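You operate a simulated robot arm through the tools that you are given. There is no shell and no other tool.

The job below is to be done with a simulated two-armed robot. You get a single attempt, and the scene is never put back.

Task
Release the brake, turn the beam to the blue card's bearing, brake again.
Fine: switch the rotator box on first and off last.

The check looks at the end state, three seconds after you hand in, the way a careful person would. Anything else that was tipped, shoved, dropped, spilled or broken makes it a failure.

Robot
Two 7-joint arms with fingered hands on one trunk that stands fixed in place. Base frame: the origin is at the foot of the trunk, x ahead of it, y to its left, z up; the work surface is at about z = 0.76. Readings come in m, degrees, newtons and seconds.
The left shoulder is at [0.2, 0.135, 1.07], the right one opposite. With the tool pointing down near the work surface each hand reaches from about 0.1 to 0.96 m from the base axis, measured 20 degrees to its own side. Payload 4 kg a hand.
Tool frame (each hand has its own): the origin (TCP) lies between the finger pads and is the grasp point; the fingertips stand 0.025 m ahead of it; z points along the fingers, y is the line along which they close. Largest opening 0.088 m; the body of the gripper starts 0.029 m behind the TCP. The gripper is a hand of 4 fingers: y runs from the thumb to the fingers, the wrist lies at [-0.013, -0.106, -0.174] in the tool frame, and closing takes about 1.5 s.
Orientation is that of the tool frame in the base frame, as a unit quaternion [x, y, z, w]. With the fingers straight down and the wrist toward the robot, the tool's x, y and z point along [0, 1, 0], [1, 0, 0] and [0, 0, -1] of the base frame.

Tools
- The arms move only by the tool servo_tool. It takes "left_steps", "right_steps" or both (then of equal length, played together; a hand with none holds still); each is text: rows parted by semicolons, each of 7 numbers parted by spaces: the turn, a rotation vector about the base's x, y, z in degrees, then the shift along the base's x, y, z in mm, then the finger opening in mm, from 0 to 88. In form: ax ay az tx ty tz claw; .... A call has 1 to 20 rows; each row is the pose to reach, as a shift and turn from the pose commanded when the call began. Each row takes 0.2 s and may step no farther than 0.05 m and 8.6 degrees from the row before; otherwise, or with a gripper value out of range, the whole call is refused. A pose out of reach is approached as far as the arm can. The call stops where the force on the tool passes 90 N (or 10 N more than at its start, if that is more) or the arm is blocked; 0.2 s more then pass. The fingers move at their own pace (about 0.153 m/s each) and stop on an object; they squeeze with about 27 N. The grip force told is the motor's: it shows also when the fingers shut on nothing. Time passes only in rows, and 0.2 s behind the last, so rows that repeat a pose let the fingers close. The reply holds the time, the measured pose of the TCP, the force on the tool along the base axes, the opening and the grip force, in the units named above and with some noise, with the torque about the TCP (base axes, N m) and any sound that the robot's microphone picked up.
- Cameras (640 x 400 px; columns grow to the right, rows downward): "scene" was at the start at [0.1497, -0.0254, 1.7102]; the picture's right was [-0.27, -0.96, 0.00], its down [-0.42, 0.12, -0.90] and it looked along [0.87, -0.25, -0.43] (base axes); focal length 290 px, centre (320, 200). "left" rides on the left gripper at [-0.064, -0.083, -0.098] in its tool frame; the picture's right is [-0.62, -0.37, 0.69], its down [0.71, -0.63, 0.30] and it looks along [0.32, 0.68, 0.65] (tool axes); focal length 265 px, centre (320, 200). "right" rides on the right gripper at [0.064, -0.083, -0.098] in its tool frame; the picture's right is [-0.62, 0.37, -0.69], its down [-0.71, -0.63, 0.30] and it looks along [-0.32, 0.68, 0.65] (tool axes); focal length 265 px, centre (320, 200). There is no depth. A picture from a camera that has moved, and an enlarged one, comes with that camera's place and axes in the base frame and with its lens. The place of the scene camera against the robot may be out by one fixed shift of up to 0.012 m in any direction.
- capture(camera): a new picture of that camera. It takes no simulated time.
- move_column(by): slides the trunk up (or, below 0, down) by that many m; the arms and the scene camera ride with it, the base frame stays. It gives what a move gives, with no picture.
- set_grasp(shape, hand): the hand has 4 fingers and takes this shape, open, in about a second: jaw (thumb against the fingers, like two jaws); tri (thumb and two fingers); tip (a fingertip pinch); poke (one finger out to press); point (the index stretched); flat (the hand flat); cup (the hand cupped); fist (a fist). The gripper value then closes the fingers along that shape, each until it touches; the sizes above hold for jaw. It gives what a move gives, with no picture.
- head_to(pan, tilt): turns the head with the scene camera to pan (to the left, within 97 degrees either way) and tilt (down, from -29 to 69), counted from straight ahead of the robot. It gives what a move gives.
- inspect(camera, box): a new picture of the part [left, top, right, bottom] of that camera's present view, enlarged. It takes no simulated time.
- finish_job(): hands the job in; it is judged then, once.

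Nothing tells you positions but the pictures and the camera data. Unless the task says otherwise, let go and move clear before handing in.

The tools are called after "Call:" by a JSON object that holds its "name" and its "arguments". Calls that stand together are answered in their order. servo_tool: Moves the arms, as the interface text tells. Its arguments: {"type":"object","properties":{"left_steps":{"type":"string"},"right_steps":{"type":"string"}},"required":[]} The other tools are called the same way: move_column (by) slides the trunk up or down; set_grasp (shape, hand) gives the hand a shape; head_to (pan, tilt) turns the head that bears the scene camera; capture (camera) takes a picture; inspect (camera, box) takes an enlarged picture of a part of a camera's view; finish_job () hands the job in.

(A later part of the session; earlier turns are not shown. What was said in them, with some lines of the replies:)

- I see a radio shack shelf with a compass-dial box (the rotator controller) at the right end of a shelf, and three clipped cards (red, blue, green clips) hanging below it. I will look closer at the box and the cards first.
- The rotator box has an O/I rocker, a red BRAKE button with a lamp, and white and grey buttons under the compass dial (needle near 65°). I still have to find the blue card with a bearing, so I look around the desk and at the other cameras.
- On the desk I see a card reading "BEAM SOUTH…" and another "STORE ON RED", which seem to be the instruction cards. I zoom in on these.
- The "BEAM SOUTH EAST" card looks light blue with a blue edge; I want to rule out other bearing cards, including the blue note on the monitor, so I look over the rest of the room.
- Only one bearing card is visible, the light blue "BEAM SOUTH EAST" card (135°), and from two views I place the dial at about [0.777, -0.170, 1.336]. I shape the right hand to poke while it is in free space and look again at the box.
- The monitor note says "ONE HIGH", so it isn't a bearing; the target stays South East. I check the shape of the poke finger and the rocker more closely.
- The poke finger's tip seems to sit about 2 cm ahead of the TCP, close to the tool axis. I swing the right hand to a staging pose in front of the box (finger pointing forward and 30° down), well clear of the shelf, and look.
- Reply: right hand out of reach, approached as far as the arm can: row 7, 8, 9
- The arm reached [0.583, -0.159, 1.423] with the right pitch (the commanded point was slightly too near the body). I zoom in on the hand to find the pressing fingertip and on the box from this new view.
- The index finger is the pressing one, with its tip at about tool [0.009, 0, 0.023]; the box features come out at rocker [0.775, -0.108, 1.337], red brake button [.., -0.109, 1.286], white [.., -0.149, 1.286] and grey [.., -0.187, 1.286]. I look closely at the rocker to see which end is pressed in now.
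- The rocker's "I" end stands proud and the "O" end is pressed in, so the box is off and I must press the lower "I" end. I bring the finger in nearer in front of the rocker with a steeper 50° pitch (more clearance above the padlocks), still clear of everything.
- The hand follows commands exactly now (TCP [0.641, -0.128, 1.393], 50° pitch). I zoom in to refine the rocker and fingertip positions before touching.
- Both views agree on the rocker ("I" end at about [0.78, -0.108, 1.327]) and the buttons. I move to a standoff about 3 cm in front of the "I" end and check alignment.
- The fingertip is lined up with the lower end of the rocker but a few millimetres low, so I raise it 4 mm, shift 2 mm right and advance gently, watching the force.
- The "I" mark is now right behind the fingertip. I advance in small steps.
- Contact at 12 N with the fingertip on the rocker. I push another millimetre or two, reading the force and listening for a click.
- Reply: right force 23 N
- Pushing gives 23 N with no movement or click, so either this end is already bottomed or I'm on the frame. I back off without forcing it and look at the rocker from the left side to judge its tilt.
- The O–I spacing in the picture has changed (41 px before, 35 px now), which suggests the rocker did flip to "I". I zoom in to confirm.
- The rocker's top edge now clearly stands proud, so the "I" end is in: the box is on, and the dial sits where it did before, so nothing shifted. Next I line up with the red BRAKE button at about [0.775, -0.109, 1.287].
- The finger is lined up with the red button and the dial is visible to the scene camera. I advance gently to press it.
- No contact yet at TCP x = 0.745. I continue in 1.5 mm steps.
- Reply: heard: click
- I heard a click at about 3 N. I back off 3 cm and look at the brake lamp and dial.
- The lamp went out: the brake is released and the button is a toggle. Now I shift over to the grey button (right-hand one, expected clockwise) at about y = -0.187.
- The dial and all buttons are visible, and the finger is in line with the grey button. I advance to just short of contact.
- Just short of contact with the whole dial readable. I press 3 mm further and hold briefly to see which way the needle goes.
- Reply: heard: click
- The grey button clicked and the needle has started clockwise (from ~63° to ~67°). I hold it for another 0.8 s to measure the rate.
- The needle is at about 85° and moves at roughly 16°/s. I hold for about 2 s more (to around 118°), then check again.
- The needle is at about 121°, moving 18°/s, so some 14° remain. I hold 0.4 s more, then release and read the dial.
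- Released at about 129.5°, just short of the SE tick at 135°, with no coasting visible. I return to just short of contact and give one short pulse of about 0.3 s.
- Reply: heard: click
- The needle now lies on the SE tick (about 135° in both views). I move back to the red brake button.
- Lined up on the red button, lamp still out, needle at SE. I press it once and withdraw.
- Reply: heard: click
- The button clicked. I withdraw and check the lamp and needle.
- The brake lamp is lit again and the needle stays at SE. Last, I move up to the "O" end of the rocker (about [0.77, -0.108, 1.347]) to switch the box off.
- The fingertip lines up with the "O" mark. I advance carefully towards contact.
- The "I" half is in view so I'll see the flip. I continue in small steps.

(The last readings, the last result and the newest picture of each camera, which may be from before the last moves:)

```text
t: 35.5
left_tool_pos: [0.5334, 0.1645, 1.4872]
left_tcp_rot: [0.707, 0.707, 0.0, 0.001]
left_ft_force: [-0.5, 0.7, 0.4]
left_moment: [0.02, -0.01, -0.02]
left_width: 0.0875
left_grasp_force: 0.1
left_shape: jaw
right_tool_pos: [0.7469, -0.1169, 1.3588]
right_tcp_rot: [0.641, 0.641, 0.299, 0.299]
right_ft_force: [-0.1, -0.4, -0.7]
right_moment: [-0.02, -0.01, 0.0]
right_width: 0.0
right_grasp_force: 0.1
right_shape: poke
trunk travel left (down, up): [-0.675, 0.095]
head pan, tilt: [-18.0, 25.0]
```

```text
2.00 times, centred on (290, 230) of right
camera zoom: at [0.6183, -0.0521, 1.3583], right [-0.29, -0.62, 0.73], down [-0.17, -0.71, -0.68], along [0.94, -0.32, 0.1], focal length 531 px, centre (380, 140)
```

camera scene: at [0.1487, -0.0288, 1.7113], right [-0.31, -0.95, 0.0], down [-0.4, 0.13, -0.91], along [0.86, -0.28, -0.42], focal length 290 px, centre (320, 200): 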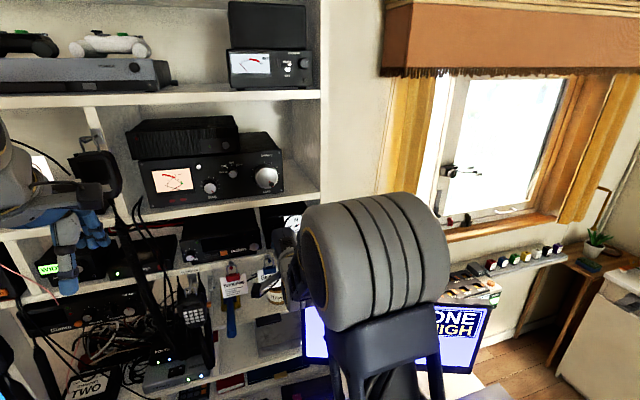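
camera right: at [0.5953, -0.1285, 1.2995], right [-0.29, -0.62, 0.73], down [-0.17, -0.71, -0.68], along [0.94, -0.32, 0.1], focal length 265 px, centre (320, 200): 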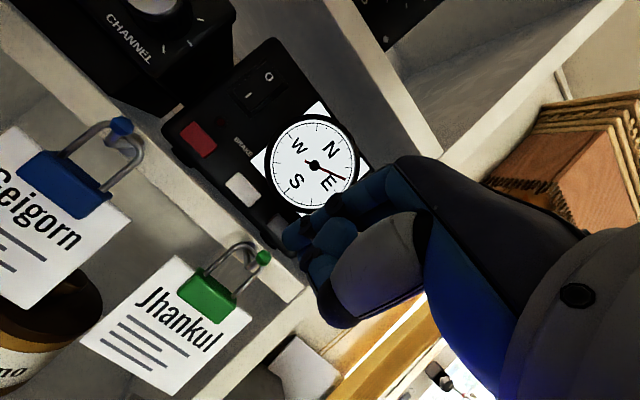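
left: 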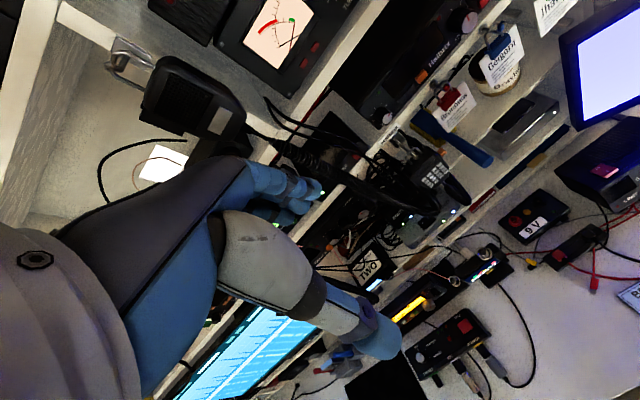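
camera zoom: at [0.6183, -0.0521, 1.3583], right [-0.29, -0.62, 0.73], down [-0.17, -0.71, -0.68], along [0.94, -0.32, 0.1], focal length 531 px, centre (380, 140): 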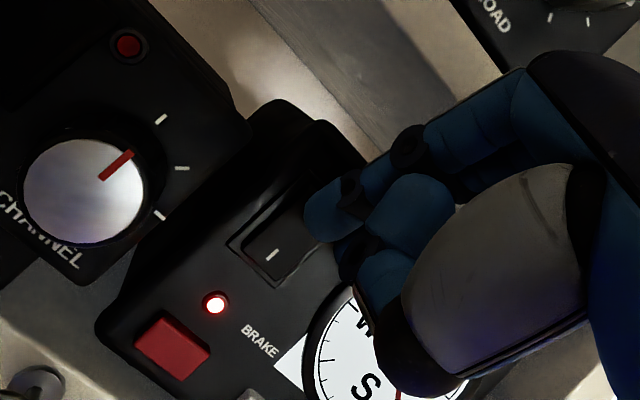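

Call:
{"name": "servo_tool", "arguments": {"right_steps": "0 0 0 1.5 0 0 0; 0 0 0 3 0 0 0"}}

Call:
{"name": "inspect", "arguments": {"camera": "right", "box": [190, 130, 390, 330]}}

```text
t: 36.1
left_tool_pos: [0.5346, 0.1644, 1.4875]
left_tcp_rot: [0.707, 0.707, 0.0, 0.0]
left_ft_force: [0.3, 0.2, 0.2]
left_moment: [-0.01, -0.02, -0.03]
left_width: 0.0876
left_grasp_force: 0.1
left_shape: jaw
right_tool_pos: [0.7491, -0.1166, 1.3594]
right_tcp_rot: [0.641, 0.641, 0.299, 0.299]
right_ft_force: [-2.8, 1.0, 0.9]
right_moment: [0.01, 0.02, 0.0]
right_width: 0.0001
right_grasp_force: 0.0
right_shape: poke
trunk travel left (down, up): [-0.675, 0.095]
head pan, tilt: [-18.0, 25.0]
```

```text
2.00 times, centred on (290, 230) of right
camera zoom: at [0.621, -0.0521, 1.3585], right [-0.29, -0.62, 0.73], down [-0.17, -0.71, -0.68], along [0.94, -0.32, 0.1], focal length 531 px, centre (380, 140)
```

zoom: 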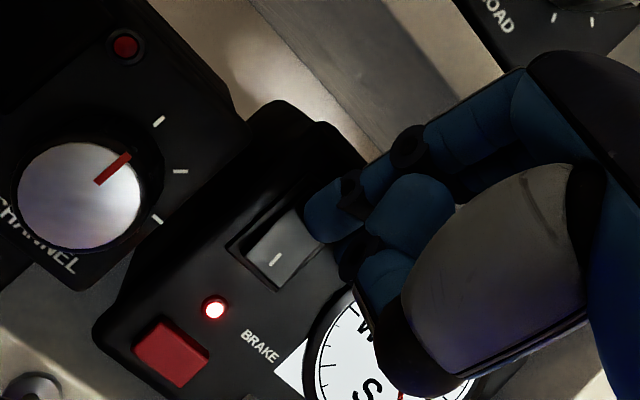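

The rocker face has lightened and tilted with only 3 N, which suggests it has flipped. I add 1.5 mm to make sure it is fully seated.

Call:
{"name": "servo_tool", "arguments": {"right_steps": "0 0 0 1 0 0 0; 0 0 0 1.5 0 0 0"}}

Call:
{"name": "inspect", "arguments": {"camera": "right", "box": [190, 130, 390, 330]}}

```text
t: 36.7
left_tool_pos: [0.533, 0.1654, 1.4878]
left_tcp_rot: [0.707, 0.707, 0.0, 0.0]
left_ft_force: [-0.1, 0.2, 0.0]
left_moment: [0.02, 0.06, 0.0]
left_width: 0.0875
left_grasp_force: 0.1
left_shape: jaw
right_tool_pos: [0.7506, -0.1175, 1.3593]
right_tcp_rot: [0.641, 0.641, 0.299, 0.299]
right_ft_force: [-10.4, 0.9, 3.4]
right_moment: [0.04, 0.1, 0.07]
right_width: 0.0
right_grasp_force: 0.1
right_shape: poke
trunk travel left (down, up): [-0.675, 0.095]
head pan, tilt: [-18.0, 25.0]
```

```text
2.00 times, centred on (290, 230) of right
camera zoom: at [0.6218, -0.0519, 1.3589], right [-0.29, -0.62, 0.73], down [-0.17, -0.71, -0.68], along [0.94, -0.32, 0.1], focal length 531 px, centre (380, 140)
```

zoom: 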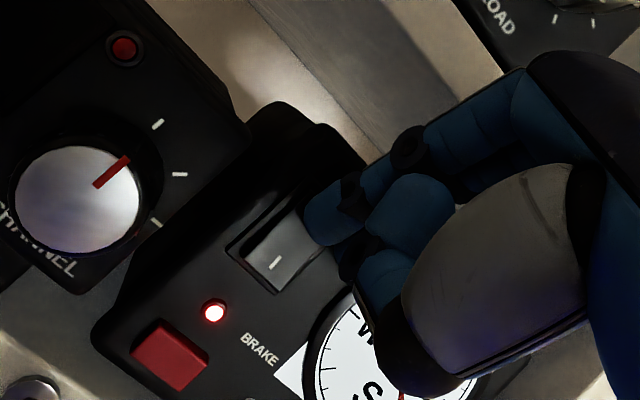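

At 10 N it's bottomed. I withdraw well clear and check the final state of the box.

Call:
{"name": "servo_tool", "arguments": {"right_steps": "0 0 0 -15 0 0 0; 0 0 0 -50 0 5 0; 0 0 0 -90 -30 15 0; 0 0 0 -110 -75 30 0; 0 0 0 -120 -120 45 0; 0 0 0 -120 -165 60 0; 0 0 0 -120 -200 70 0; 0 0 0 -120 -200 70 0"}}

Call:
{"name": "capture", "arguments": {"camera": "scene"}}

Call:
{"name": "inspect", "arguments": {"camera": "scene", "box": [255, 200, 320, 256]}}

Call:
{"name": "inspect", "arguments": {"camera": "scene", "box": [266, 210, 286, 238]}}

```text
refused: row 3 steps farther than a row can; nothing moved
```

```text
taken
camera scene: at [0.1481, -0.0287, 1.7114], right [-0.31, -0.95, 0.0], down [-0.4, 0.13, -0.91], along [0.86, -0.28, -0.42], focal length 290 px, centre (320, 200)
```

scene: 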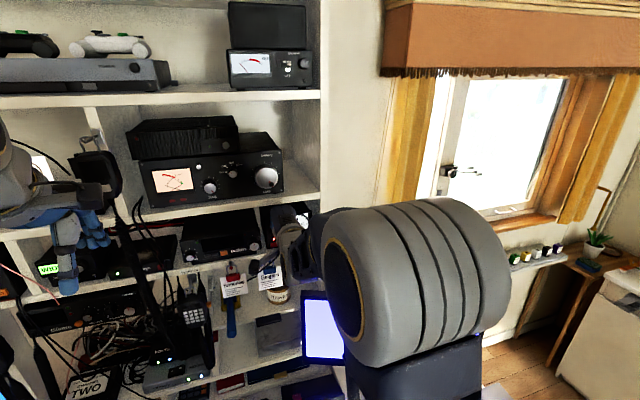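

```text
7.14 times, centred on (288, 228) of scene
camera zoom: at [0.1481, -0.0287, 1.7114], right [-0.31, -0.95, 0.0], down [-0.4, 0.13, -0.91], along [0.86, -0.28, -0.42], focal length 2071 px, centre (552, 0)
```

zoom: 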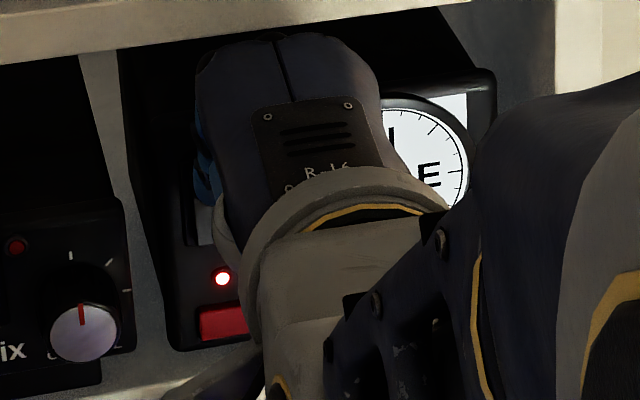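

```text
14.29 times, centred on (276, 224) of scene
camera zoom: at [0.1481, -0.0287, 1.7114], right [-0.31, -0.95, 0.0], down [-0.4, 0.13, -0.91], along [0.86, -0.28, -0.42], focal length 4141 px, centre (949, -143)
```

zoom: 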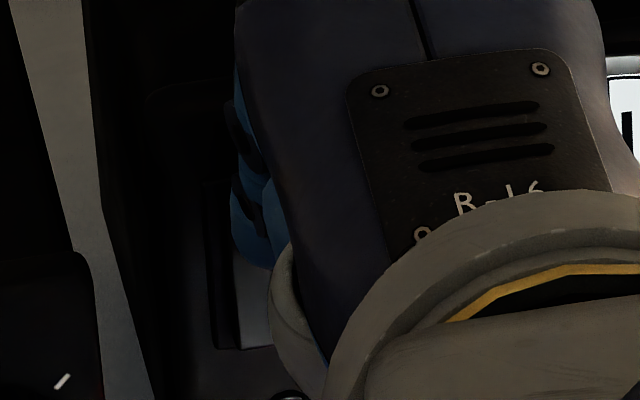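

The withdrawal was refused because one row stepped a little too far; nothing moved. I repeat it with smaller steps, straight back first and then aside to the right.

Call:
{"name": "servo_tool", "arguments": {"right_steps": "0 0 0 -15 0 0 0; 0 0 0 -45 0 3 0; 0 0 0 -75 -15 10 0; 0 0 0 -95 -45 20 0; 0 0 0 -105 -80 32 0; 0 0 0 -110 -115 45 0; 0 0 0 -110 -150 57 0; 0 0 0 -110 -185 68 0; 0 0 0 -110 -185 68 0"}}

Call:
{"name": "capture", "arguments": {"camera": "scene"}}

Call:
{"name": "inspect", "arguments": {"camera": "scene", "box": [255, 200, 320, 256]}}

Call:
{"name": "inspect", "arguments": {"camera": "scene", "box": [266, 210, 286, 238]}}

```text
t: 38.7
left_tool_pos: [0.5349, 0.1657, 1.4866]
left_tcp_rot: [0.707, 0.707, 0.0, 0.0]
left_ft_force: [0.1, -0.1, 0.1]
left_moment: [0.02, -0.04, 0.01]
left_width: 0.0878
left_grasp_force: 0.0
left_shape: jaw
right_tool_pos: [0.6402, -0.3024, 1.4267]
right_tcp_rot: [0.64, 0.641, 0.299, 0.299]
right_ft_force: [0.6, -0.9, -0.3]
right_moment: [0.01, -0.01, -0.01]
right_width: 0.0
right_grasp_force: 0.1
right_shape: poke
trunk travel left (down, up): [-0.675, 0.095]
head pan, tilt: [-18.0, 25.0]
```

```text
taken
camera scene: at [0.1488, -0.0288, 1.7112], right [-0.31, -0.95, 0.0], down [-0.4, 0.13, -0.91], along [0.86, -0.28, -0.42], focal length 290 px, centre (320, 200)
```

scene: 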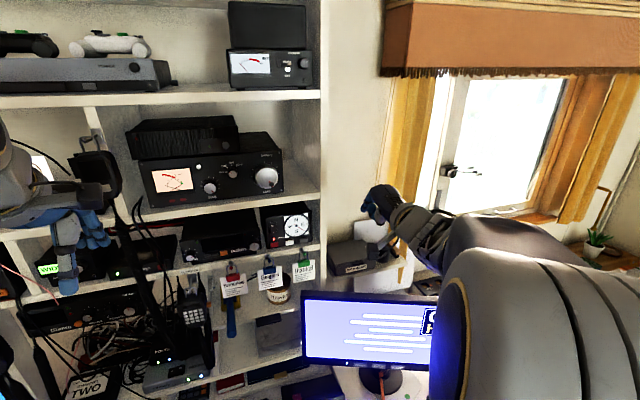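

```text
7.14 times, centred on (288, 228) of scene
camera zoom: at [0.1488, -0.0288, 1.7112], right [-0.31, -0.95, 0.0], down [-0.4, 0.13, -0.91], along [0.86, -0.28, -0.42], focal length 2071 px, centre (552, 0)
```

zoom: 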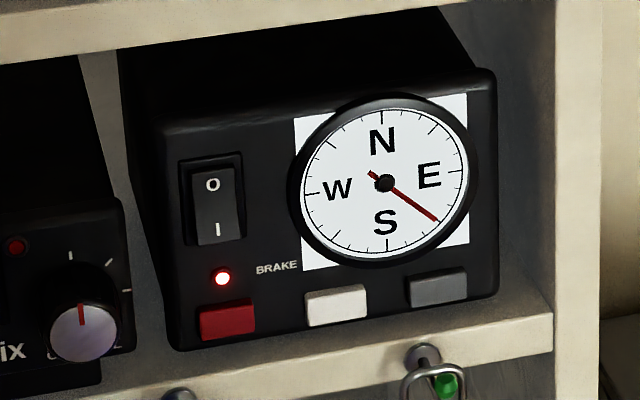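

```text
14.29 times, centred on (276, 224) of scene
camera zoom: at [0.1488, -0.0288, 1.7112], right [-0.31, -0.95, 0.0], down [-0.4, 0.13, -0.91], along [0.86, -0.28, -0.42], focal length 4141 px, centre (949, -143)
```

zoom: 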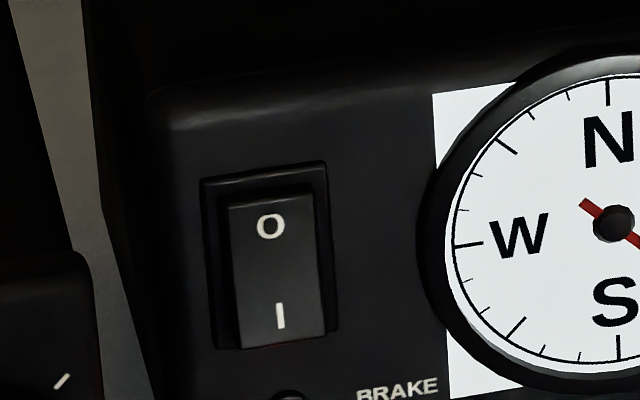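

The box is unmoved, needle at about 134–135°, brake lamp lit, rocker back at "O", and the locks hang as before. With the arm out of the way I double-check the desk cards' colours, so that the "blue card" is truly the SOUTH EAST one.

Call:
{"name": "head_to", "arguments": {"pan": -12, "tilt": 55}}

Call:
{"name": "capture", "arguments": {"camera": "scene"}}

Call:
{"name": "inspect", "arguments": {"camera": "scene", "box": [260, 190, 480, 330]}}

Call:
{"name": "inspect", "arguments": {"camera": "scene", "box": [0, 150, 260, 320]}}

```text
t: 39.7
left_tool_pos: [0.534, 0.1649, 1.4882]
left_tcp_rot: [0.707, 0.707, 0.0, 0.0]
left_ft_force: [0.6, -0.3, 0.4]
left_moment: [0.01, 0.0, 0.02]
left_width: 0.0874
left_grasp_force: 0.0
left_shape: jaw
right_tool_pos: [0.6424, -0.3016, 1.4278]
right_tcp_rot: [0.641, 0.641, 0.299, 0.299]
right_ft_force: [-0.2, -0.6, 0.3]
right_moment: [0.01, -0.02, -0.02]
right_width: 0.0
right_grasp_force: 0.1
right_shape: poke
trunk travel left (down, up): [-0.675, 0.095]
head pan, tilt: [-12.0, 55.0]
```

```text
taken
camera scene: at [0.1318, -0.0153, 1.6673], right [-0.21, -0.98, 0.0], down [-0.8, 0.17, -0.57], along [0.56, -0.12, -0.82], focal length 290 px, centre (320, 200)
```

scene: 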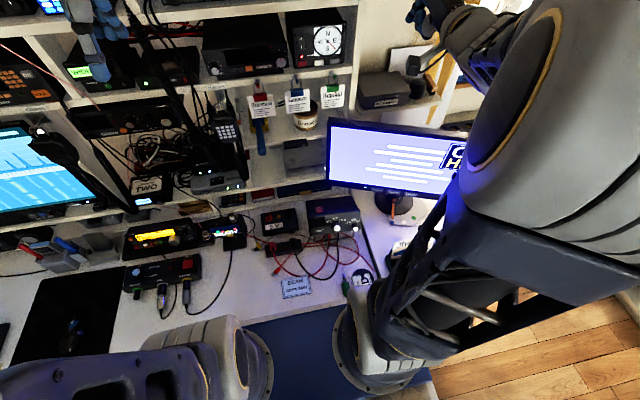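

```text
2.86 times, centred on (370, 260) of scene
camera zoom: at [0.1318, -0.0153, 1.6673], right [-0.21, -0.98, 0.0], down [-0.8, 0.17, -0.57], along [0.56, -0.12, -0.82], focal length 828 px, centre (177, 29)
```

zoom: 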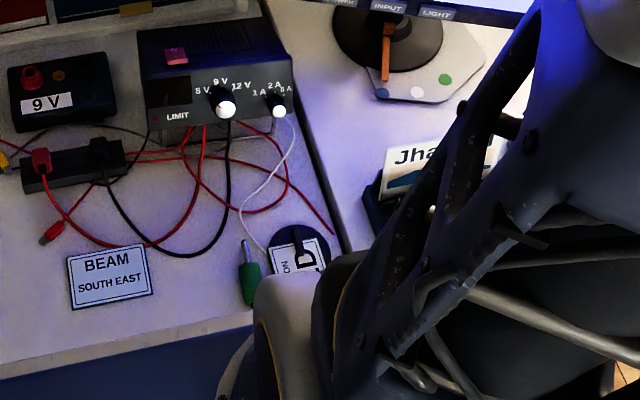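

```text
2.35 times, centred on (130, 235) of scene
camera zoom: at [0.1318, -0.0153, 1.6673], right [-0.21, -0.98, 0.0], down [-0.8, 0.17, -0.57], along [0.56, -0.12, -0.82], focal length 682 px, centre (767, 118)
```

zoom: 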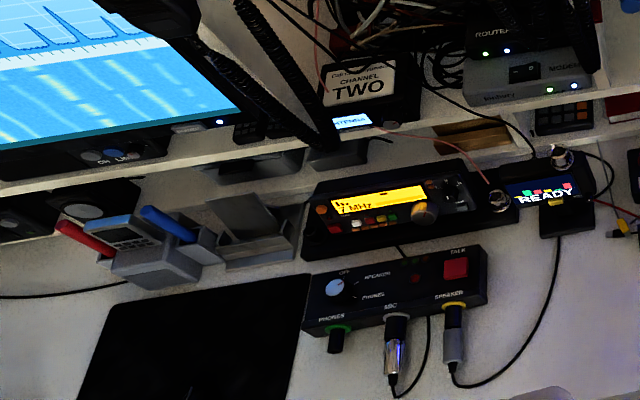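

The "BEAM SOUTH EAST" card is clearly light blue next to the white "STORE ON RED" card, so South East was the right bearing. The needle is on SE, the brake is on, the box is off, the hand is clear and nothing else is disturbed, so I hand in.

Call:
{"name": "finish_job", "arguments": {}}

```text
The job is handed in.
```

The beam is set to South East (about 135°), the bearing on the light blue "BEAM SOUTH EAST" card. The brake is back on, and the rotator box is switched off again. The job is handed in; I haven't seen the check's verdict.

- **Box on:** I pressed the rocker to "I" first. That push peaked at about 23 N because the rocker had already flipped and bottomed out, but the box did not move.
- **Brake released:** one press of the red button put out the brake lamp.
- **Beam turned:** I held the grey button until the needle was just short of South East. A short pulse then brought it onto the SE tick. In the last picture it reads 134–135°.
- **Brake on:** a second press of the red button lit the lamp again.
- **Box off:** I pressed the rocker back to "O". The final picture shows it tilted as it was at the start.

The box, padlocks and nearby gear were where they had been, and the right hand is withdrawn clear of the shelf.
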